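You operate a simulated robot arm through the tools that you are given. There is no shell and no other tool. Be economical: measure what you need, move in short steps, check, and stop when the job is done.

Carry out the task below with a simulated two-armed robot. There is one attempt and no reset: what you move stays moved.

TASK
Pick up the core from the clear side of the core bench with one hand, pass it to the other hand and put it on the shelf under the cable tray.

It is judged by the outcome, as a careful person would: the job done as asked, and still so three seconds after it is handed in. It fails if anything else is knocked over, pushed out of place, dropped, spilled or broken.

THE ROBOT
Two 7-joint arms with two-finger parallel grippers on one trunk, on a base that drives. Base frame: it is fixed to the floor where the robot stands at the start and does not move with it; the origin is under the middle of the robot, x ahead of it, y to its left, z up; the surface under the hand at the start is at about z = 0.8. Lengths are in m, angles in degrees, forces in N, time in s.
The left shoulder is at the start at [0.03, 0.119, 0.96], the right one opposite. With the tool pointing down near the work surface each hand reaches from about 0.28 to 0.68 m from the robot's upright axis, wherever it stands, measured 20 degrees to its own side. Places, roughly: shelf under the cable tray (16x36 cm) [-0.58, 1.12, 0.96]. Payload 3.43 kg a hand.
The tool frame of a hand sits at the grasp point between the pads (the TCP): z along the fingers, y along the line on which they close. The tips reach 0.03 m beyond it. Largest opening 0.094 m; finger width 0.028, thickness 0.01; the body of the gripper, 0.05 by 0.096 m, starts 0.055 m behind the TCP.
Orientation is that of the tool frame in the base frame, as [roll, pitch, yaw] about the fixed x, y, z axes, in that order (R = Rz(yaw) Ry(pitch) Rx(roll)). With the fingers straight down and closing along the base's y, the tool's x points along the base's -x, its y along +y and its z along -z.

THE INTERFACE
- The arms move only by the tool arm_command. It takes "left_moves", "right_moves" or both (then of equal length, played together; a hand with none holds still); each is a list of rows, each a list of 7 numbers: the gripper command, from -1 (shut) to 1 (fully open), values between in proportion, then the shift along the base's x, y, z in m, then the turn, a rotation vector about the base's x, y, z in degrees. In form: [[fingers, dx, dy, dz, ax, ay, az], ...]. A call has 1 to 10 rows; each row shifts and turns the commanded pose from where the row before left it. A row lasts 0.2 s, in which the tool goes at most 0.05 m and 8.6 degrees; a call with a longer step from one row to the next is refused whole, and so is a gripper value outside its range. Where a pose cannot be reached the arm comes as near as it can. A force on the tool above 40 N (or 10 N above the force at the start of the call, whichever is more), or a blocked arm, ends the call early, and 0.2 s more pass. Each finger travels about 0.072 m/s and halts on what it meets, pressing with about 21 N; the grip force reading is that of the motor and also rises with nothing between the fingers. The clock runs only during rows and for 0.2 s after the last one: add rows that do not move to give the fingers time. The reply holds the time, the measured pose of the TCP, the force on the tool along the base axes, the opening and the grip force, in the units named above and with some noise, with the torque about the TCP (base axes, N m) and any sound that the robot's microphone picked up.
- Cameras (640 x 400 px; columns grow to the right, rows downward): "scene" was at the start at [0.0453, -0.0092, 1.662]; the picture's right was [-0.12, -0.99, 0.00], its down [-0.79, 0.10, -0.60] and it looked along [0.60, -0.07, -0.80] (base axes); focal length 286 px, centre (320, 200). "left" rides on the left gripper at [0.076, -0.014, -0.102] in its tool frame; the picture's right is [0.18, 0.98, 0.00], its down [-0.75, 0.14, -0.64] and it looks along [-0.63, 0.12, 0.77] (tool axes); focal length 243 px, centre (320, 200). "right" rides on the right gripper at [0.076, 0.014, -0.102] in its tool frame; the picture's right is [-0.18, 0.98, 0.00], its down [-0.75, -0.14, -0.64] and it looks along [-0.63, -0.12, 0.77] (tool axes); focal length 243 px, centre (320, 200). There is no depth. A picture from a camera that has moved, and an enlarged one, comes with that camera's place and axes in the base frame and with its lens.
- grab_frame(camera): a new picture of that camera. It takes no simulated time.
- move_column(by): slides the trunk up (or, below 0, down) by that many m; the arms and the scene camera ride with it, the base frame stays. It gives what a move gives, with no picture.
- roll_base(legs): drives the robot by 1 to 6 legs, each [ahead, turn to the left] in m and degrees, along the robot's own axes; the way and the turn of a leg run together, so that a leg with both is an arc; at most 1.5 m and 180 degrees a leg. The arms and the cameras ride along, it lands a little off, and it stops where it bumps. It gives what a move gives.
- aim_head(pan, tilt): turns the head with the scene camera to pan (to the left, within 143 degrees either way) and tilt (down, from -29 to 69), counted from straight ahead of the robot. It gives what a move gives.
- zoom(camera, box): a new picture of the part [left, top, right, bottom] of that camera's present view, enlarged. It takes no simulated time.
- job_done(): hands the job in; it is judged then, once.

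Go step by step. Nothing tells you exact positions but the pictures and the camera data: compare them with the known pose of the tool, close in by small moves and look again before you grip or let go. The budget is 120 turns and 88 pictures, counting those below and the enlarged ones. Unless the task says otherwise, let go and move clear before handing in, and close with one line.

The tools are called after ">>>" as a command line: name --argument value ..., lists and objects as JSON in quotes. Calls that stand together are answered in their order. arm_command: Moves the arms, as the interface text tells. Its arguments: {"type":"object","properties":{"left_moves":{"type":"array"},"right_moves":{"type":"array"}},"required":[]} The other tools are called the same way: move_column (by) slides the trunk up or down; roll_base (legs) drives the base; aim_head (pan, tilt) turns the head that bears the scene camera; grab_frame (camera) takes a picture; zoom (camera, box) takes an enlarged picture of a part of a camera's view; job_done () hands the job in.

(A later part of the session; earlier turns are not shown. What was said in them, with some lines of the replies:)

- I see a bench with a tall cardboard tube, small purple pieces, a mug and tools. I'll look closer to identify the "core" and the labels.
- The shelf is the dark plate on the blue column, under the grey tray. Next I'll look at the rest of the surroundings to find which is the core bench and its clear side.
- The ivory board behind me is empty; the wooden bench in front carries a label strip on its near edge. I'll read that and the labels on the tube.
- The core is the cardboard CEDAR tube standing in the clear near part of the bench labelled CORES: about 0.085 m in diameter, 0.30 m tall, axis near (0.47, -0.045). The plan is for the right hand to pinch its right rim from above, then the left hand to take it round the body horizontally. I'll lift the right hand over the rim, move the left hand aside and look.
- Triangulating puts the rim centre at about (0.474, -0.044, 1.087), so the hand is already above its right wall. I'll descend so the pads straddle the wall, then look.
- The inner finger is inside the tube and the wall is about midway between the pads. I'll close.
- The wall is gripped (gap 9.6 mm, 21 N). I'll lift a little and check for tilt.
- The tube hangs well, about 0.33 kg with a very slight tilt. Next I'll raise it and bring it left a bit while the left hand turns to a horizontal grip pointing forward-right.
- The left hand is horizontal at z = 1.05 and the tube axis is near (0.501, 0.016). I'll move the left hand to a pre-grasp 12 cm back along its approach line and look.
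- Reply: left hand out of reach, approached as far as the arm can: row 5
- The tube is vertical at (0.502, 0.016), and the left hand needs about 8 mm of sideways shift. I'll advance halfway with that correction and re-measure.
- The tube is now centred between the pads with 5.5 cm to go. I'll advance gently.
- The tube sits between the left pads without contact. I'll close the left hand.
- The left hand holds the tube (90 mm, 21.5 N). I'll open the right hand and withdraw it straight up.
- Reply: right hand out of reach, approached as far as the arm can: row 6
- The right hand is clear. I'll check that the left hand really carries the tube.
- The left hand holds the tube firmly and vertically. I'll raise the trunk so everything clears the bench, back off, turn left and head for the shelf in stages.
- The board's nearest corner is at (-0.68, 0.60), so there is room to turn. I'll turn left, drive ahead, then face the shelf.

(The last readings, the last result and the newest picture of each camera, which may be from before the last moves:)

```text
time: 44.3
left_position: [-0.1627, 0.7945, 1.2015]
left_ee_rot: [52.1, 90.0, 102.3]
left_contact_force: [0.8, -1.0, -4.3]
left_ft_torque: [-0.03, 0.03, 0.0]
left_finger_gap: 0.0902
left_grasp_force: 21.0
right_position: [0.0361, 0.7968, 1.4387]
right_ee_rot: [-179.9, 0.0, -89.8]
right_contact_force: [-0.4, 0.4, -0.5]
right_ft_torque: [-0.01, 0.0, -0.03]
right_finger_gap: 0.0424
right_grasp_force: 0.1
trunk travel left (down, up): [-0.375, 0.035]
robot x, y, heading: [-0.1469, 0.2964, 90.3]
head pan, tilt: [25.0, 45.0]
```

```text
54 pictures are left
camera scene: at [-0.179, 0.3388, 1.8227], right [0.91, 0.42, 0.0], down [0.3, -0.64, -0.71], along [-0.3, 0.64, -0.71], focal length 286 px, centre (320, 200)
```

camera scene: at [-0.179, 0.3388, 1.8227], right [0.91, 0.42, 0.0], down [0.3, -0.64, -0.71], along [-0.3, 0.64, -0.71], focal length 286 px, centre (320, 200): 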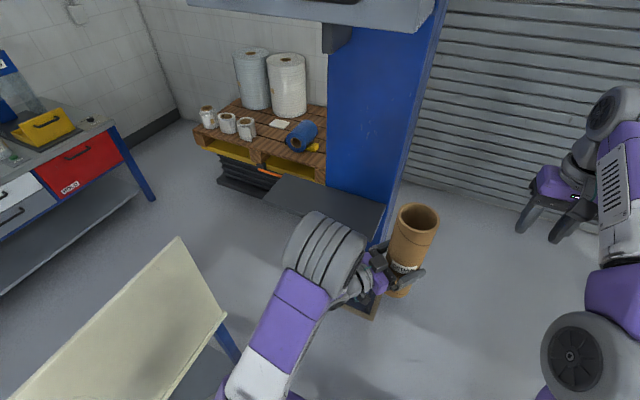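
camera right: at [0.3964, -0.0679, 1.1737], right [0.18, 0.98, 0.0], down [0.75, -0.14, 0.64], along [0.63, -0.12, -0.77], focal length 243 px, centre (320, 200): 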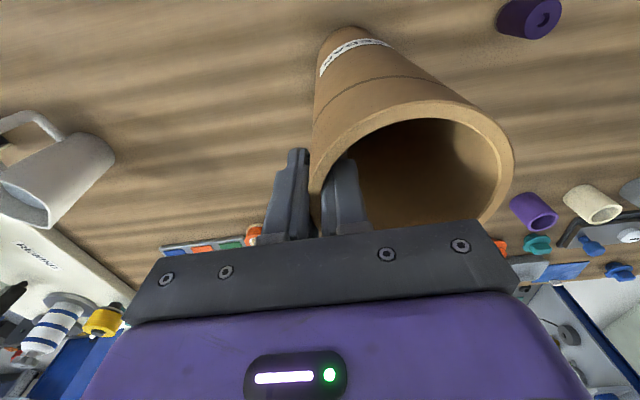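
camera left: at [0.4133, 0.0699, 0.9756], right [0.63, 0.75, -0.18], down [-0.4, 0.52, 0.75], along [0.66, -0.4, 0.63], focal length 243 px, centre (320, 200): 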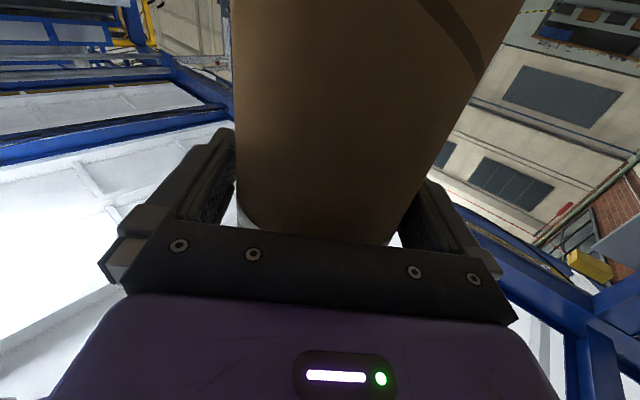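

The shelf's top is at z≈0.96, spanning x -0.77 to -0.28 and y 1.01 to 1.20 with the column behind it; it is empty. The right arm would meet the column, so I'll tuck it back and to the right first.

>>> arm_command --right_moves '[[-0.1, 0.03, -0.034, -0.01, 0, 0, 0], [-0.1, 0.03, -0.034, -0.01, 0, 0, 0], [-0.1, 0.03, -0.034, -0.01, 0, 0, 0], [-0.1, 0.03, -0.034, -0.01, 0, 0, 0], [-0.1, 0.03, -0.034, -0.01, 0, 0, 0], [-0.1, 0.03, -0.034, -0.01, 0, 0, 0], [-0.1, 0.03, -0.034, -0.01, 0, 0, 0], [-0.1, 0, 0, 0, 0, 0, 0]]'

>>> roll_base --legs '[[0.0, -25], [0.12, 0], [0.0, 58]]'

>>> aim_head --pan 0 --tilt 50

>>> grab_frame --camera "scene"

```text
time: 46.1
left_position: [-0.1629, 0.7956, 1.2017]
left_ee_rot: [-115.3, 90.0, -65.1]
left_contact_force: [0.3, 1.1, -3.5]
left_ft_torque: [0.0, -0.01, 0.02]
left_finger_gap: 0.09
left_grasp_force: 21.3
right_position: [0.2449, 0.5579, 1.3671]
right_ee_rot: [180.0, -0.1, -89.8]
right_contact_force: [-0.1, -0.2, -0.6]
right_ft_torque: [-0.01, -0.03, -0.04]
right_finger_gap: 0.0422
right_grasp_force: 0.1
trunk travel left (down, up): [-0.375, 0.035]
robot x, y, heading: [-0.148, 0.2939, 90.0]
head pan, tilt: [25.0, 45.0]
```

```text
time: 51.2
left_position: [-0.3873, 0.8113, 1.2016]
left_ee_rot: [-114.6, 90.0, -31.3]
left_contact_force: [0.1, 0.4, -3.6]
left_ft_torque: [-0.05, 0.01, -0.01]
left_finger_gap: 0.0883
left_grasp_force: 20.9
right_position: [0.0863, 0.8366, 1.3671]
right_ee_rot: [180.0, 0.0, -56.6]
right_contact_force: [-0.2, -0.5, 0.5]
right_ft_torque: [-0.01, -0.03, 0.0]
right_finger_gap: 0.0421
right_grasp_force: 0.1
trunk travel left (down, up): [-0.375, 0.035]
robot x, y, heading: [-0.0969, 0.3995, 123.5]
head pan, tilt: [25.0, 45.0]
```

```text
time: 52.1
left_position: [-0.3857, 0.8099, 1.2001]
left_ee_rot: [-82.8, 90.0, 0.6]
left_contact_force: [-0.5, -0.5, -2.9]
left_ft_torque: [-0.05, 0.0, -0.02]
left_finger_gap: 0.0884
left_grasp_force: 20.8
right_position: [0.0866, 0.8376, 1.3669]
right_ee_rot: [179.9, 0.0, -56.6]
right_contact_force: [-0.1, 0.2, -0.5]
right_ft_torque: [0.0, -0.02, 0.01]
right_finger_gap: 0.0426
right_grasp_force: 0.0
trunk travel left (down, up): [-0.375, 0.035]
robot x, y, heading: [-0.0949, 0.4042, 123.4]
head pan, tilt: [0.0, 50.0]
```

```text
53 pictures are left
camera scene: at [-0.1211, 0.4408, 1.8158], right [0.83, 0.55, 0.0], down [0.42, -0.64, -0.64], along [-0.35, 0.54, -0.77], focal length 286 px, centre (320, 200)
```

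scene: 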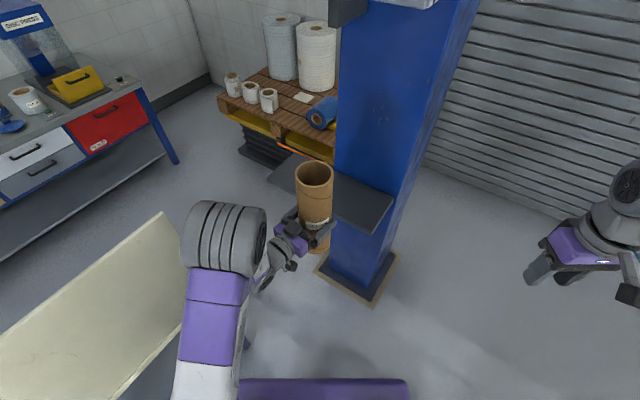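

The left gap dropped by 2 mm during the drive, so I'll check the tube's seat in the grip before going on.

>>> zoom --camera "scene" --box '[220, 130, 420, 290]'

>>> grab_frame --camera "left"

```text
2.50 times, centred on (320, 210) of scene
camera zoom: at [-0.1211, 0.4408, 1.8158], right [0.83, 0.55, 0.0], down [0.42, -0.64, -0.64], along [-0.35, 0.54, -0.77], focal length 714 px, centre (320, 175)
```

zoom: 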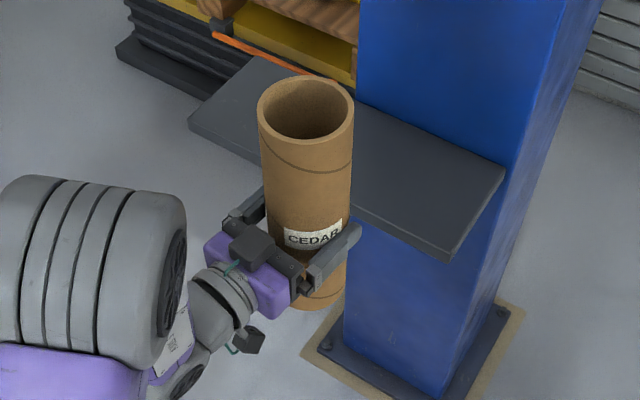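

```text
51 pictures are left
camera left: at [-0.3833, 0.7051, 1.1254], right [-0.98, 0.11, -0.18], down [-0.21, -0.62, 0.75], along [-0.03, 0.78, 0.63], focal length 243 px, centre (320, 200)
```

left: 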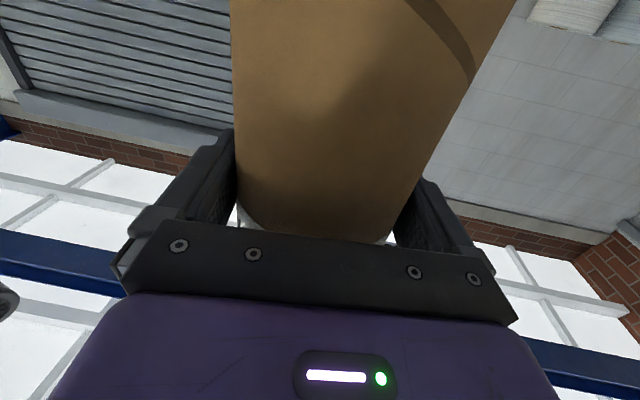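

The tube is still upright and centred in the grip. The shelf top measures x -0.76 to -0.28 and y 1.02 to 1.20, so I aim for (-0.56, 1.115). I'll drive ahead 0.30 m at the present height, which keeps the tube 11 cm above the shelf.

>>> roll_base --legs '[[0.2, 0], [0.1, 0]]'

>>> grab_frame --camera "scene"

```text
time: 54.4
left_position: [-0.5515, 1.0599, 1.1997]
left_ee_rot: [100.4, 89.9, -176.3]
left_contact_force: [0.2, -0.1, -3.5]
left_ft_torque: [0.01, 0.02, -0.01]
left_finger_gap: 0.0884
left_grasp_force: 20.9
right_position: [-0.0804, 1.0874, 1.3672]
right_ee_rot: [-180.0, 0.0, -56.5]
right_contact_force: [-0.3, -0.5, 0.0]
right_ft_torque: [-0.04, 0.01, -0.02]
right_finger_gap: 0.042
right_grasp_force: 0.1
trunk travel left (down, up): [-0.375, 0.035]
robot x, y, heading: [-0.2588, 0.6516, 123.6]
head pan, tilt: [0.0, 50.0]
```

```text
50 pictures are left
camera scene: at [-0.2861, 0.6907, 1.8158], right [0.83, 0.55, 0.0], down [0.42, -0.64, -0.64], along [-0.35, 0.54, -0.77], focal length 286 px, centre (320, 200)
```

scene: 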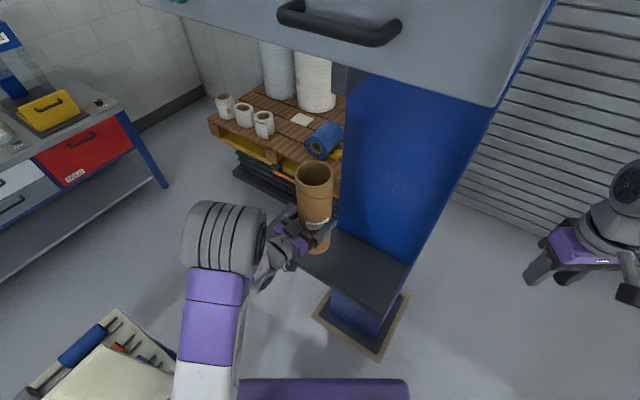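

Over the shelf now. I'll use the arm to centre the tube on the shelf depth, then check from above.

>>> arm_command --left_moves '[[-1, -0.005, 0.027, 0, 0, 0, 0], [-1, -0.005, 0.026, 0, 0, 0, 0], [-1, 0, 0, 0, 0, 0, 0]]'

>>> zoom --camera "scene" --box '[240, 140, 440, 320]'

```text
time: 55.2
left_position: [-0.5614, 1.1123, 1.1996]
left_ee_rot: [-1.8, 90.0, 81.7]
left_contact_force: [0.4, 0.4, -2.2]
left_ft_torque: [-0.03, 0.0, -0.03]
left_finger_gap: 0.0882
left_grasp_force: 21.3
right_position: [-0.0794, 1.0852, 1.3669]
right_ee_rot: [-179.9, 0.0, -56.5]
right_contact_force: [0.6, -0.7, 0.3]
right_ft_torque: [0.02, -0.01, 0.0]
right_finger_gap: 0.0422
right_grasp_force: 0.1
trunk travel left (down, up): [-0.375, 0.035]
robot x, y, heading: [-0.2625, 0.6527, 123.4]
head pan, tilt: [0.0, 50.0]
```

```text
2.22 times, centred on (340, 230) of scene
camera zoom: at [-0.2858, 0.6898, 1.8159], right [0.83, 0.55, 0.0], down [0.42, -0.64, -0.64], along [-0.35, 0.54, -0.77], focal length 635 px, centre (276, 133)
```

zoom: 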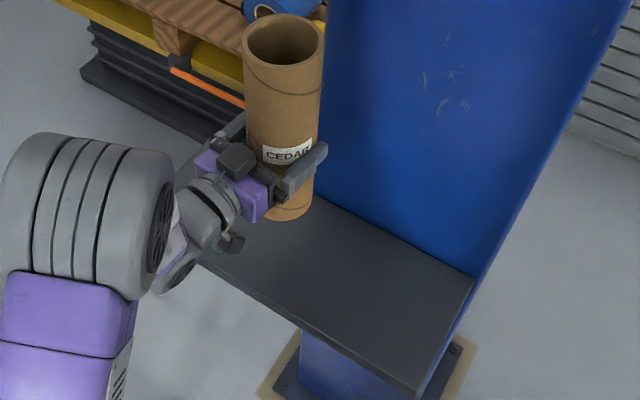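

The tube is over the shelf at (-0.556, 1.117), about centred in depth. I'll lower the trunk most of the way.

>>> move_column --by -0.085

>>> zoom --camera "scene" --box '[240, 140, 440, 320]'

```text
time: 56.4
left_position: [-0.5612, 1.1135, 1.1161]
left_ee_rot: [75.7, 90.0, 159.1]
left_contact_force: [0.3, -0.2, -2.5]
left_ft_torque: [0.0, -0.02, -0.02]
left_finger_gap: 0.0882
left_grasp_force: 20.7
right_position: [-0.0791, 1.0873, 1.2814]
right_ee_rot: [180.0, -0.1, -56.5]
right_contact_force: [-0.5, 0.3, -0.6]
right_ft_torque: [0.0, -0.01, 0.0]
right_finger_gap: 0.0421
right_grasp_force: 0.1
trunk travel left (down, up): [-0.29, 0.12]
robot x, y, heading: [-0.2604, 0.6529, 123.7]
head pan, tilt: [0.0, 50.0]
```

```text
2.22 times, centred on (340, 230) of scene
camera zoom: at [-0.286, 0.6906, 1.7309], right [0.83, 0.55, 0.0], down [0.42, -0.64, -0.64], along [-0.35, 0.54, -0.77], focal length 635 px, centre (276, 133)
```

zoom: 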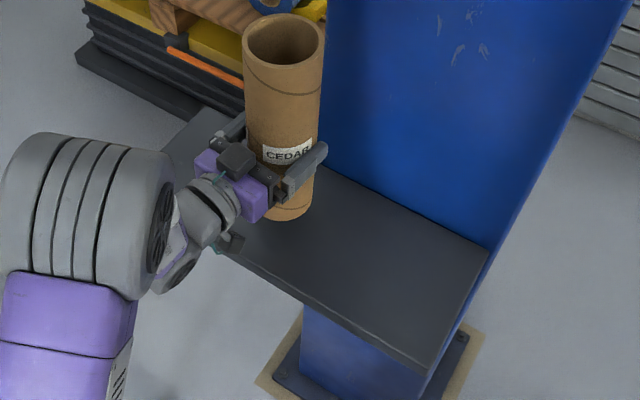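

About 3 cm to go. I'll lower slowly with the arm and watch the force.

>>> arm_command --left_moves '[[-1, 0, 0, -0.006, 0, 0, 0], [-1, 0, 0, -0.006, 0, 0, 0], [-1, 0, 0, -0.004, 0, 0, 0], [-1, 0, 0, -0.004, 0, 0, 0], [-1, 0, 0, 0, 0, 0, 0]]'

>>> zoom --camera "scene" --box '[260, 160, 400, 260]'

```text
time: 57.6
left_position: [-0.5619, 1.1142, 1.0967]
left_ee_rot: [42.6, 90.0, 126.2]
left_contact_force: [-1.4, -0.7, -3.2]
left_ft_torque: [0.01, -0.03, 0.02]
left_finger_gap: 0.0881
left_grasp_force: 20.6
right_position: [-0.0789, 1.0866, 1.283]
right_ee_rot: [179.9, 0.0, -56.5]
right_contact_force: [0.0, 0.3, -0.8]
right_ft_torque: [0.01, 0.01, -0.01]
right_finger_gap: 0.0422
right_grasp_force: 0.0
trunk travel left (down, up): [-0.29, 0.12]
robot x, y, heading: [-0.2647, 0.6498, 123.8]
head pan, tilt: [0.0, 50.0]
```

```text
4.00 times, centred on (330, 210) of scene
camera zoom: at [-0.286, 0.6907, 1.7308], right [0.83, 0.55, 0.0], down [0.42, -0.64, -0.64], along [-0.35, 0.54, -0.77], focal length 1143 px, centre (280, 160)
```

zoom: 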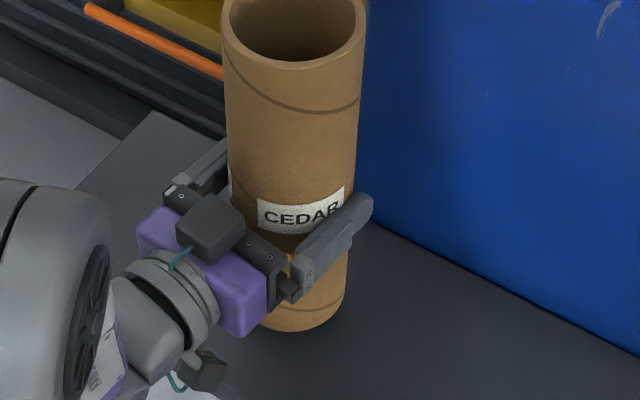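

No contact yet, with the tube about 1 cm above the shelf. I'll continue in smaller steps.

>>> arm_command --left_moves '[[-1, 0, 0, -0.004, 0, 0, 0], [-1, 0, 0, -0.002, 0, 0, 0], [-1, 0, 0, -0.002, 0, 0, 0], [-1, 0, 0, 0, 0, 0, 0]]'

```text
time: 58.6
left_position: [-0.5619, 1.1142, 1.0877]
left_ee_rot: [112.6, 90.0, -163.9]
left_contact_force: [-0.5, 0.8, -3.4]
left_ft_torque: [-0.04, 0.0, 0.0]
left_finger_gap: 0.088
left_grasp_force: 20.9
right_position: [-0.0802, 1.0879, 1.2811]
right_ee_rot: [180.0, 0.0, -56.5]
right_contact_force: [-0.4, -0.2, 0.2]
right_ft_torque: [0.01, -0.03, -0.02]
right_finger_gap: 0.0421
right_grasp_force: 0.0
trunk travel left (down, up): [-0.29, 0.12]
robot x, y, heading: [-0.2644, 0.6473, 123.7]
head pan, tilt: [0.0, 50.0]
```

>>> arm_command --left_moves '[[-1, 0, 0, -0.002, 0, 0, 0], [-1, 0, 0, -0.002, 0, 0, 0], [-1, 0, 0, 0, 0, 0, 0]]'

>>> zoom --camera "scene" --box '[260, 160, 400, 260]'

```text
time: 59.4
left_position: [-0.561, 1.1141, 1.0832]
left_ee_rot: [8.7, 89.9, 92.1]
left_contact_force: [0.7, 0.1, -3.6]
left_ft_torque: [-0.03, 0.01, 0.01]
left_finger_gap: 0.088
left_grasp_force: 21.2
right_position: [-0.0792, 1.0873, 1.2818]
right_ee_rot: [-180.0, 0.0, -56.4]
right_contact_force: [0.8, -0.1, 0.4]
right_ft_torque: [-0.05, -0.03, 0.04]
right_finger_gap: 0.0424
right_grasp_force: 0.0
trunk travel left (down, up): [-0.29, 0.12]
robot x, y, heading: [-0.2614, 0.6511, 123.5]
head pan, tilt: [0.0, 50.0]
```

```text
4.00 times, centred on (330, 210) of scene
camera zoom: at [-0.286, 0.6907, 1.7308], right [0.83, 0.55, 0.0], down [0.42, -0.64, -0.64], along [-0.35, 0.54, -0.77], focal length 1143 px, centre (280, 160)
```

zoom: 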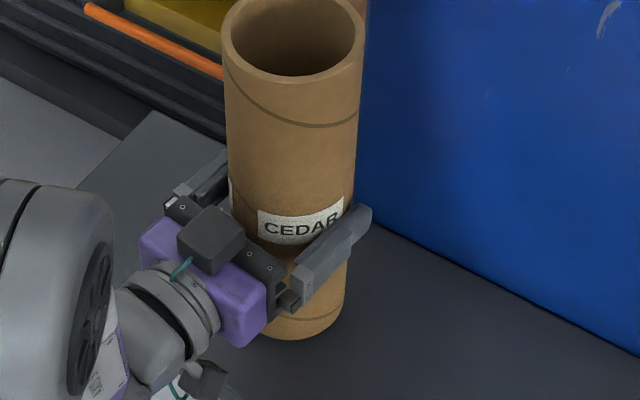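

Still carrying the full weight; I'll keep going in small steps.

>>> arm_command --left_moves '[[-1, 0, 0, -0.002, 0, 0, 0], [-1, 0, 0, -0.002, 0, 0, 0], [-1, 0, 0, 0, 0, 0, 0]]'

>>> arm_command --left_moves '[[-1, 0, 0, -0.0015, 0, 0, 0], [-1, 0, 0, -0.0015, 0, 0, 0], [-1, 0, 0, 0, 0, 0, 0]]'

```text
time: 60.2
left_position: [-0.5621, 1.1139, 1.0802]
left_ee_rot: [174.4, 90.0, -102.3]
left_contact_force: [0.0, 0.2, -3.4]
left_ft_torque: [-0.02, -0.01, 0.0]
left_finger_gap: 0.0883
left_grasp_force: 20.7
right_position: [-0.0796, 1.0868, 1.2828]
right_ee_rot: [180.0, 0.0, -56.6]
right_contact_force: [-0.1, -0.1, -0.3]
right_ft_torque: [-0.01, 0.03, -0.03]
right_finger_gap: 0.0421
right_grasp_force: 0.1
trunk travel left (down, up): [-0.29, 0.12]
robot x, y, heading: [-0.2643, 0.6499, 123.5]
head pan, tilt: [0.0, 50.0]
```

```text
time: 61.0
left_position: [-0.5626, 1.1136, 1.0769]
left_ee_rot: [133.4, 90.0, -142.9]
left_contact_force: [0.1, 0.4, -2.9]
left_ft_torque: [-0.04, -0.05, 0.02]
left_finger_gap: 0.0881
left_grasp_force: 21.1
right_position: [-0.0794, 1.0881, 1.2825]
right_ee_rot: [180.0, -0.1, -56.5]
right_contact_force: [-0.1, 0.1, 0.9]
right_ft_torque: [0.01, 0.03, 0.05]
right_finger_gap: 0.0422
right_grasp_force: 0.0
trunk travel left (down, up): [-0.29, 0.12]
robot x, y, heading: [-0.2615, 0.6518, 123.6]
head pan, tilt: [0.0, 50.0]
```

>>> arm_command --left_moves '[[-1, 0, 0, -0.002, 0, 0, 0], [-1, 0, 0, -0.002, 0, 0, 0], [-1, 0, 0, 0, 0, 0, 0]]'

>>> arm_command --left_moves '[[-1, 0, 0, -0.002, 0, 0, 0], [-1, 0, 0, -0.001, 0, 0, 0], [-1, 0, 0, 0, 0, 0, 0]]'

>>> zoom --camera "scene" --box '[280, 190, 380, 260]'

```text
time: 61.8
left_position: [-0.5623, 1.1132, 1.0765]
left_ee_rot: [19.4, 89.6, 102.9]
left_contact_force: [-5.4, 2.3, 15.8]
left_ft_torque: [0.06, 0.06, -0.17]
left_finger_gap: 0.0877
left_grasp_force: 21.0
right_position: [-0.0783, 1.0858, 1.2815]
right_ee_rot: [-180.0, 0.0, -56.5]
right_contact_force: [-0.5, 0.5, -0.7]
right_ft_torque: [-0.01, 0.02, 0.0]
right_finger_gap: 0.0422
right_grasp_force: 0.1
trunk travel left (down, up): [-0.29, 0.12]
robot x, y, heading: [-0.263, 0.6467, 123.4]
head pan, tilt: [0.0, 50.0]
```

```text
time: 62.6
left_position: [-0.5629, 1.1112, 1.0718]
left_ee_rot: [14.2, 89.7, 97.8]
left_contact_force: [-5.6, -5.2, 19.4]
left_ft_torque: [0.12, 0.05, -0.09]
left_finger_gap: 0.0871
left_grasp_force: 20.9
right_position: [-0.0791, 1.0846, 1.2824]
right_ee_rot: [179.9, 0.1, -56.4]
right_contact_force: [-0.2, -0.8, 0.7]
right_ft_torque: [0.03, -0.03, 0.01]
right_finger_gap: 0.0422
right_grasp_force: 0.0
trunk travel left (down, up): [-0.29, 0.12]
robot x, y, heading: [-0.2614, 0.6495, 123.4]
head pan, tilt: [0.0, 50.0]
```

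```text
5.71 times, centred on (330, 225) of scene
camera zoom: at [-0.2859, 0.6878, 1.731], right [0.83, 0.55, 0.0], down [0.42, -0.64, -0.64], along [-0.35, 0.54, -0.77], focal length 1632 px, centre (263, 57)
```

zoom: 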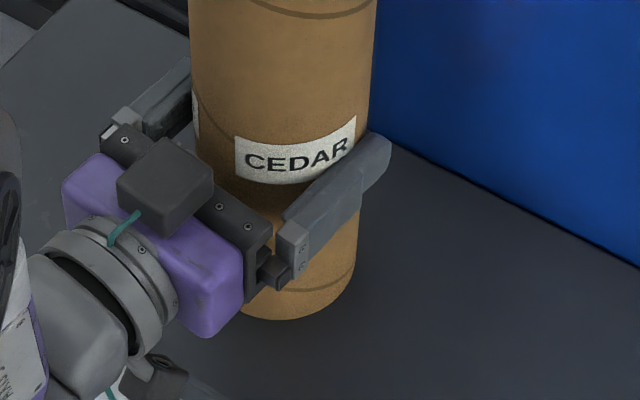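

The tube is on the shelf, pressed by about 20 N. I'll ease up slightly before opening.

>>> arm_command --left_moves '[[-1, 0, 0, 0.0025, 0, 0, 0], [-1, 0, 0, 0, 0, 0, 0]]'

```text
time: 63.2
left_position: [-0.5628, 1.1119, 1.0718]
left_ee_rot: [178.5, 89.9, -98.0]
left_contact_force: [-4.4, -2.4, 7.7]
left_ft_torque: [0.31, 0.39, 0.18]
left_finger_gap: 0.0875
left_grasp_force: 21.1
right_position: [-0.0792, 1.087, 1.2823]
right_ee_rot: [-180.0, 0.1, -56.6]
right_contact_force: [0.6, 0.0, 0.1]
right_ft_torque: [0.03, -0.01, 0.01]
right_finger_gap: 0.0423
right_grasp_force: 0.1
trunk travel left (down, up): [-0.29, 0.12]
robot x, y, heading: [-0.2616, 0.6526, 123.5]
head pan, tilt: [0.0, 50.0]
```

>>> arm_command --left_moves '[[-1, 0, 0, 0.001, 0, 0, 0], [-1, 0, 0, 0, 0, 0, 0]]'

>>> arm_command --left_moves '[[0.9, 0, 0, 0, 0, 0, 0], [1, 0, 0, 0, 0, 0, 0], [1, 0, 0, 0, 0, 0, 0]]'

>>> zoom --camera "scene" --box '[260, 150, 400, 260]'

>>> grab_frame --camera "left"

```text
time: 63.8
left_position: [-0.5601, 1.1134, 1.0721]
left_ee_rot: [-159.4, 89.7, -76.1]
left_contact_force: [-0.4, 0.3, -0.8]
left_ft_torque: [-0.02, 0.04, 0.02]
left_finger_gap: 0.0871
left_grasp_force: 20.9
right_position: [-0.0799, 1.0863, 1.283]
right_ee_rot: [-179.9, 0.0, -56.6]
right_contact_force: [0.7, -0.4, -0.2]
right_ft_torque: [0.02, -0.02, 0.01]
right_finger_gap: 0.0425
right_grasp_force: 0.1
trunk travel left (down, up): [-0.29, 0.12]
robot x, y, heading: [-0.2622, 0.6519, 123.5]
head pan, tilt: [0.0, 50.0]
```

```text
time: 64.6
left_position: [-0.5604, 1.1128, 1.0741]
left_ee_rot: [-121.5, 90.0, -38.0]
left_contact_force: [-0.2, -0.8, 0.9]
left_ft_torque: [0.0, 0.01, -0.06]
left_finger_gap: 0.0941
left_grasp_force: 0.0
right_position: [-0.0791, 1.0874, 1.2829]
right_ee_rot: [180.0, 0.0, -56.5]
right_contact_force: [-0.5, 0.3, 0.1]
right_ft_torque: [-0.03, 0.0, 0.01]
right_finger_gap: 0.0421
right_grasp_force: 0.0
trunk travel left (down, up): [-0.29, 0.12]
robot x, y, heading: [-0.261, 0.6513, 123.7]
head pan, tilt: [0.0, 50.0]
```

```text
3.64 times, centred on (330, 205) of scene
camera zoom: at [-0.2858, 0.6904, 1.7308], right [0.83, 0.55, 0.0], down [0.42, -0.64, -0.64], along [-0.35, 0.54, -0.77], focal length 1039 px, centre (284, 182)
```

zoom: 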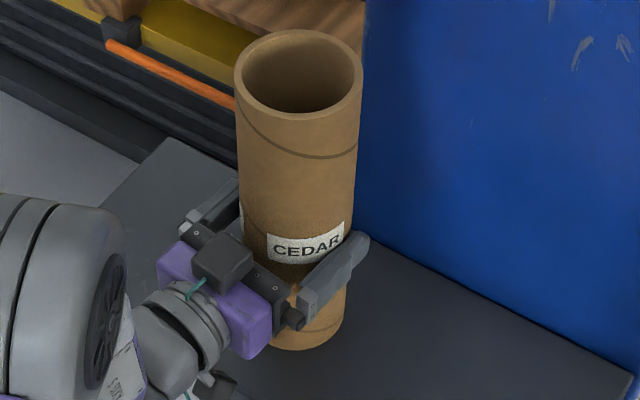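

```text
43 pictures are left
camera left: at [-0.5583, 1.0083, 0.9989], right [-0.98, 0.11, -0.18], down [-0.21, -0.62, 0.75], along [-0.03, 0.78, 0.63], focal length 243 px, centre (320, 200)
```

left: 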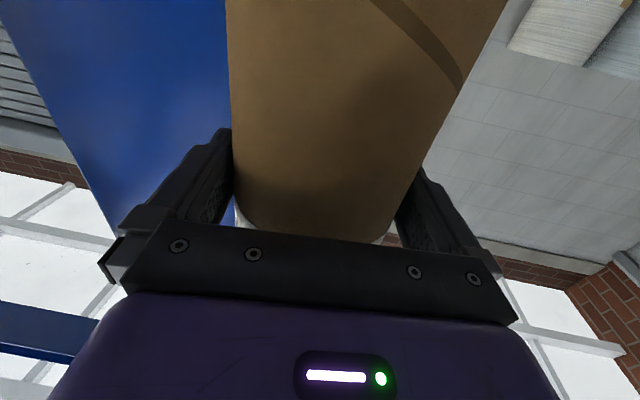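

The tube stands free with the pads open on both sides. I'll withdraw the hand slowly along its own axis.

>>> arm_command --left_moves '[[1, -0.0011, -0.01, 0, 0, 0, 0], [1, -0.0017, -0.015, 0, 0, 0, 0]]'

>>> zoom --camera "scene" --box '[260, 150, 400, 260]'

```text
time: 65.2
left_position: [-0.5637, 1.0874, 1.0738]
left_ee_rot: [62.1, 89.8, 145.6]
left_contact_force: [0.3, -0.3, 0.1]
left_ft_torque: [0.03, 0.03, 0.0]
left_finger_gap: 0.0937
left_grasp_force: 0.1
right_position: [-0.0791, 1.0858, 1.2833]
right_ee_rot: [180.0, 0.1, -56.4]
right_contact_force: [-0.2, 0.1, 0.3]
right_ft_torque: [0.01, 0.01, 0.0]
right_finger_gap: 0.0423
right_grasp_force: 0.0
trunk travel left (down, up): [-0.29, 0.12]
robot x, y, heading: [-0.2617, 0.6522, 123.6]
head pan, tilt: [0.0, 50.0]
```

```text
3.64 times, centred on (330, 205) of scene
camera zoom: at [-0.2859, 0.69, 1.7309], right [0.83, 0.55, 0.0], down [0.42, -0.64, -0.64], along [-0.35, 0.54, -0.77], focal length 1039 px, centre (284, 182)
```

zoom: 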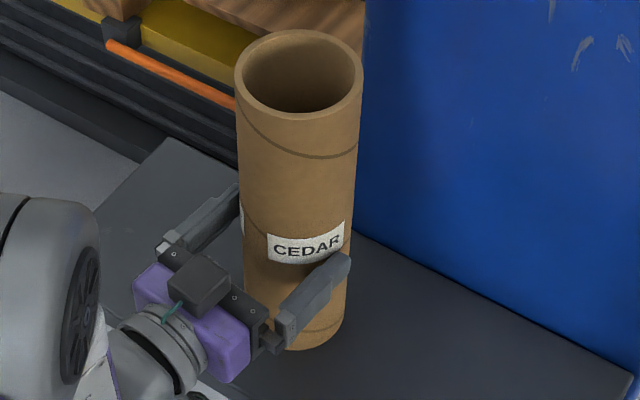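

The tube did not move. I'll keep withdrawing until the hand is well clear.

>>> arm_command --left_moves '[[1, -0.0028, -0.025, 0, 0, 0, 0], [1, -0.0034, -0.03, 0, 0, 0, 0], [1, -0.0034, -0.03, 0, 0, 0, 0], [1, 0, 0, 0, 0, 0, 0]]'

>>> roll_base --legs '[[-0.15, 0]]'

>>> grab_frame --camera "scene"

```text
time: 66.2
left_position: [-0.573, 1.0032, 1.0746]
left_ee_rot: [-57.7, 90.0, 25.8]
left_contact_force: [0.8, -0.2, 1.0]
left_ft_torque: [0.0, 0.0, 0.02]
left_finger_gap: 0.0942
left_grasp_force: 0.1
right_position: [-0.0792, 1.0869, 1.2828]
right_ee_rot: [-180.0, -0.1, -56.5]
right_contact_force: [0.2, 0.6, 0.7]
right_ft_torque: [-0.01, -0.01, -0.01]
right_finger_gap: 0.0422
right_grasp_force: 0.0
trunk travel left (down, up): [-0.29, 0.12]
robot x, y, heading: [-0.263, 0.6522, 123.5]
head pan, tilt: [0.0, 50.0]
```

```text
time: 67.6
left_position: [-0.4919, 0.876, 1.0748]
left_ee_rot: [53.6, 89.9, 137.4]
left_contact_force: [-0.7, 0.4, -0.6]
left_ft_torque: [-0.01, -0.01, -0.01]
left_finger_gap: 0.0941
left_grasp_force: 0.0
right_position: [0.0024, 0.9616, 1.2827]
right_ee_rot: [180.0, 0.0, -56.3]
right_contact_force: [-0.7, 0.2, -0.4]
right_ft_torque: [0.01, 0.03, -0.03]
right_finger_gap: 0.042
right_grasp_force: 0.1
trunk travel left (down, up): [-0.29, 0.12]
robot x, y, heading: [-0.1761, 0.5241, 123.8]
head pan, tilt: [0.0, 50.0]
```

```text
41 pictures are left
camera scene: at [-0.2021, 0.5641, 1.7309], right [0.83, 0.56, 0.0], down [0.43, -0.64, -0.64], along [-0.36, 0.53, -0.77], focal length 286 px, centre (320, 200)
```

scene: 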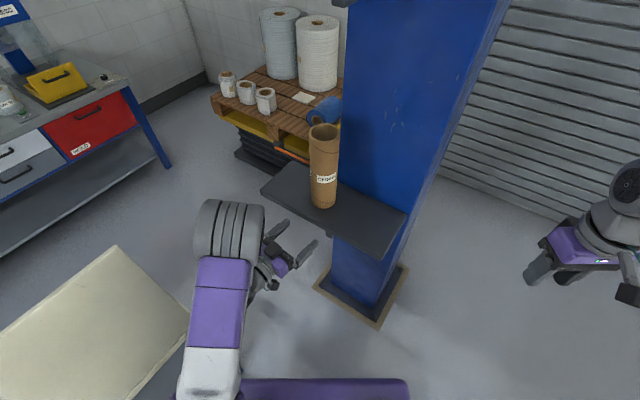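

The core stands upright on the shelf under the cable tray, both hands are empty and clear, and nothing else was disturbed. I'll hand the job in.

>>> job_done

```text
The job is handed in.
```

I picked up the CEDAR core with the right hand, passed it to the left, and stood it upright on the shelf under the cable tray; both hands are empty and clear.
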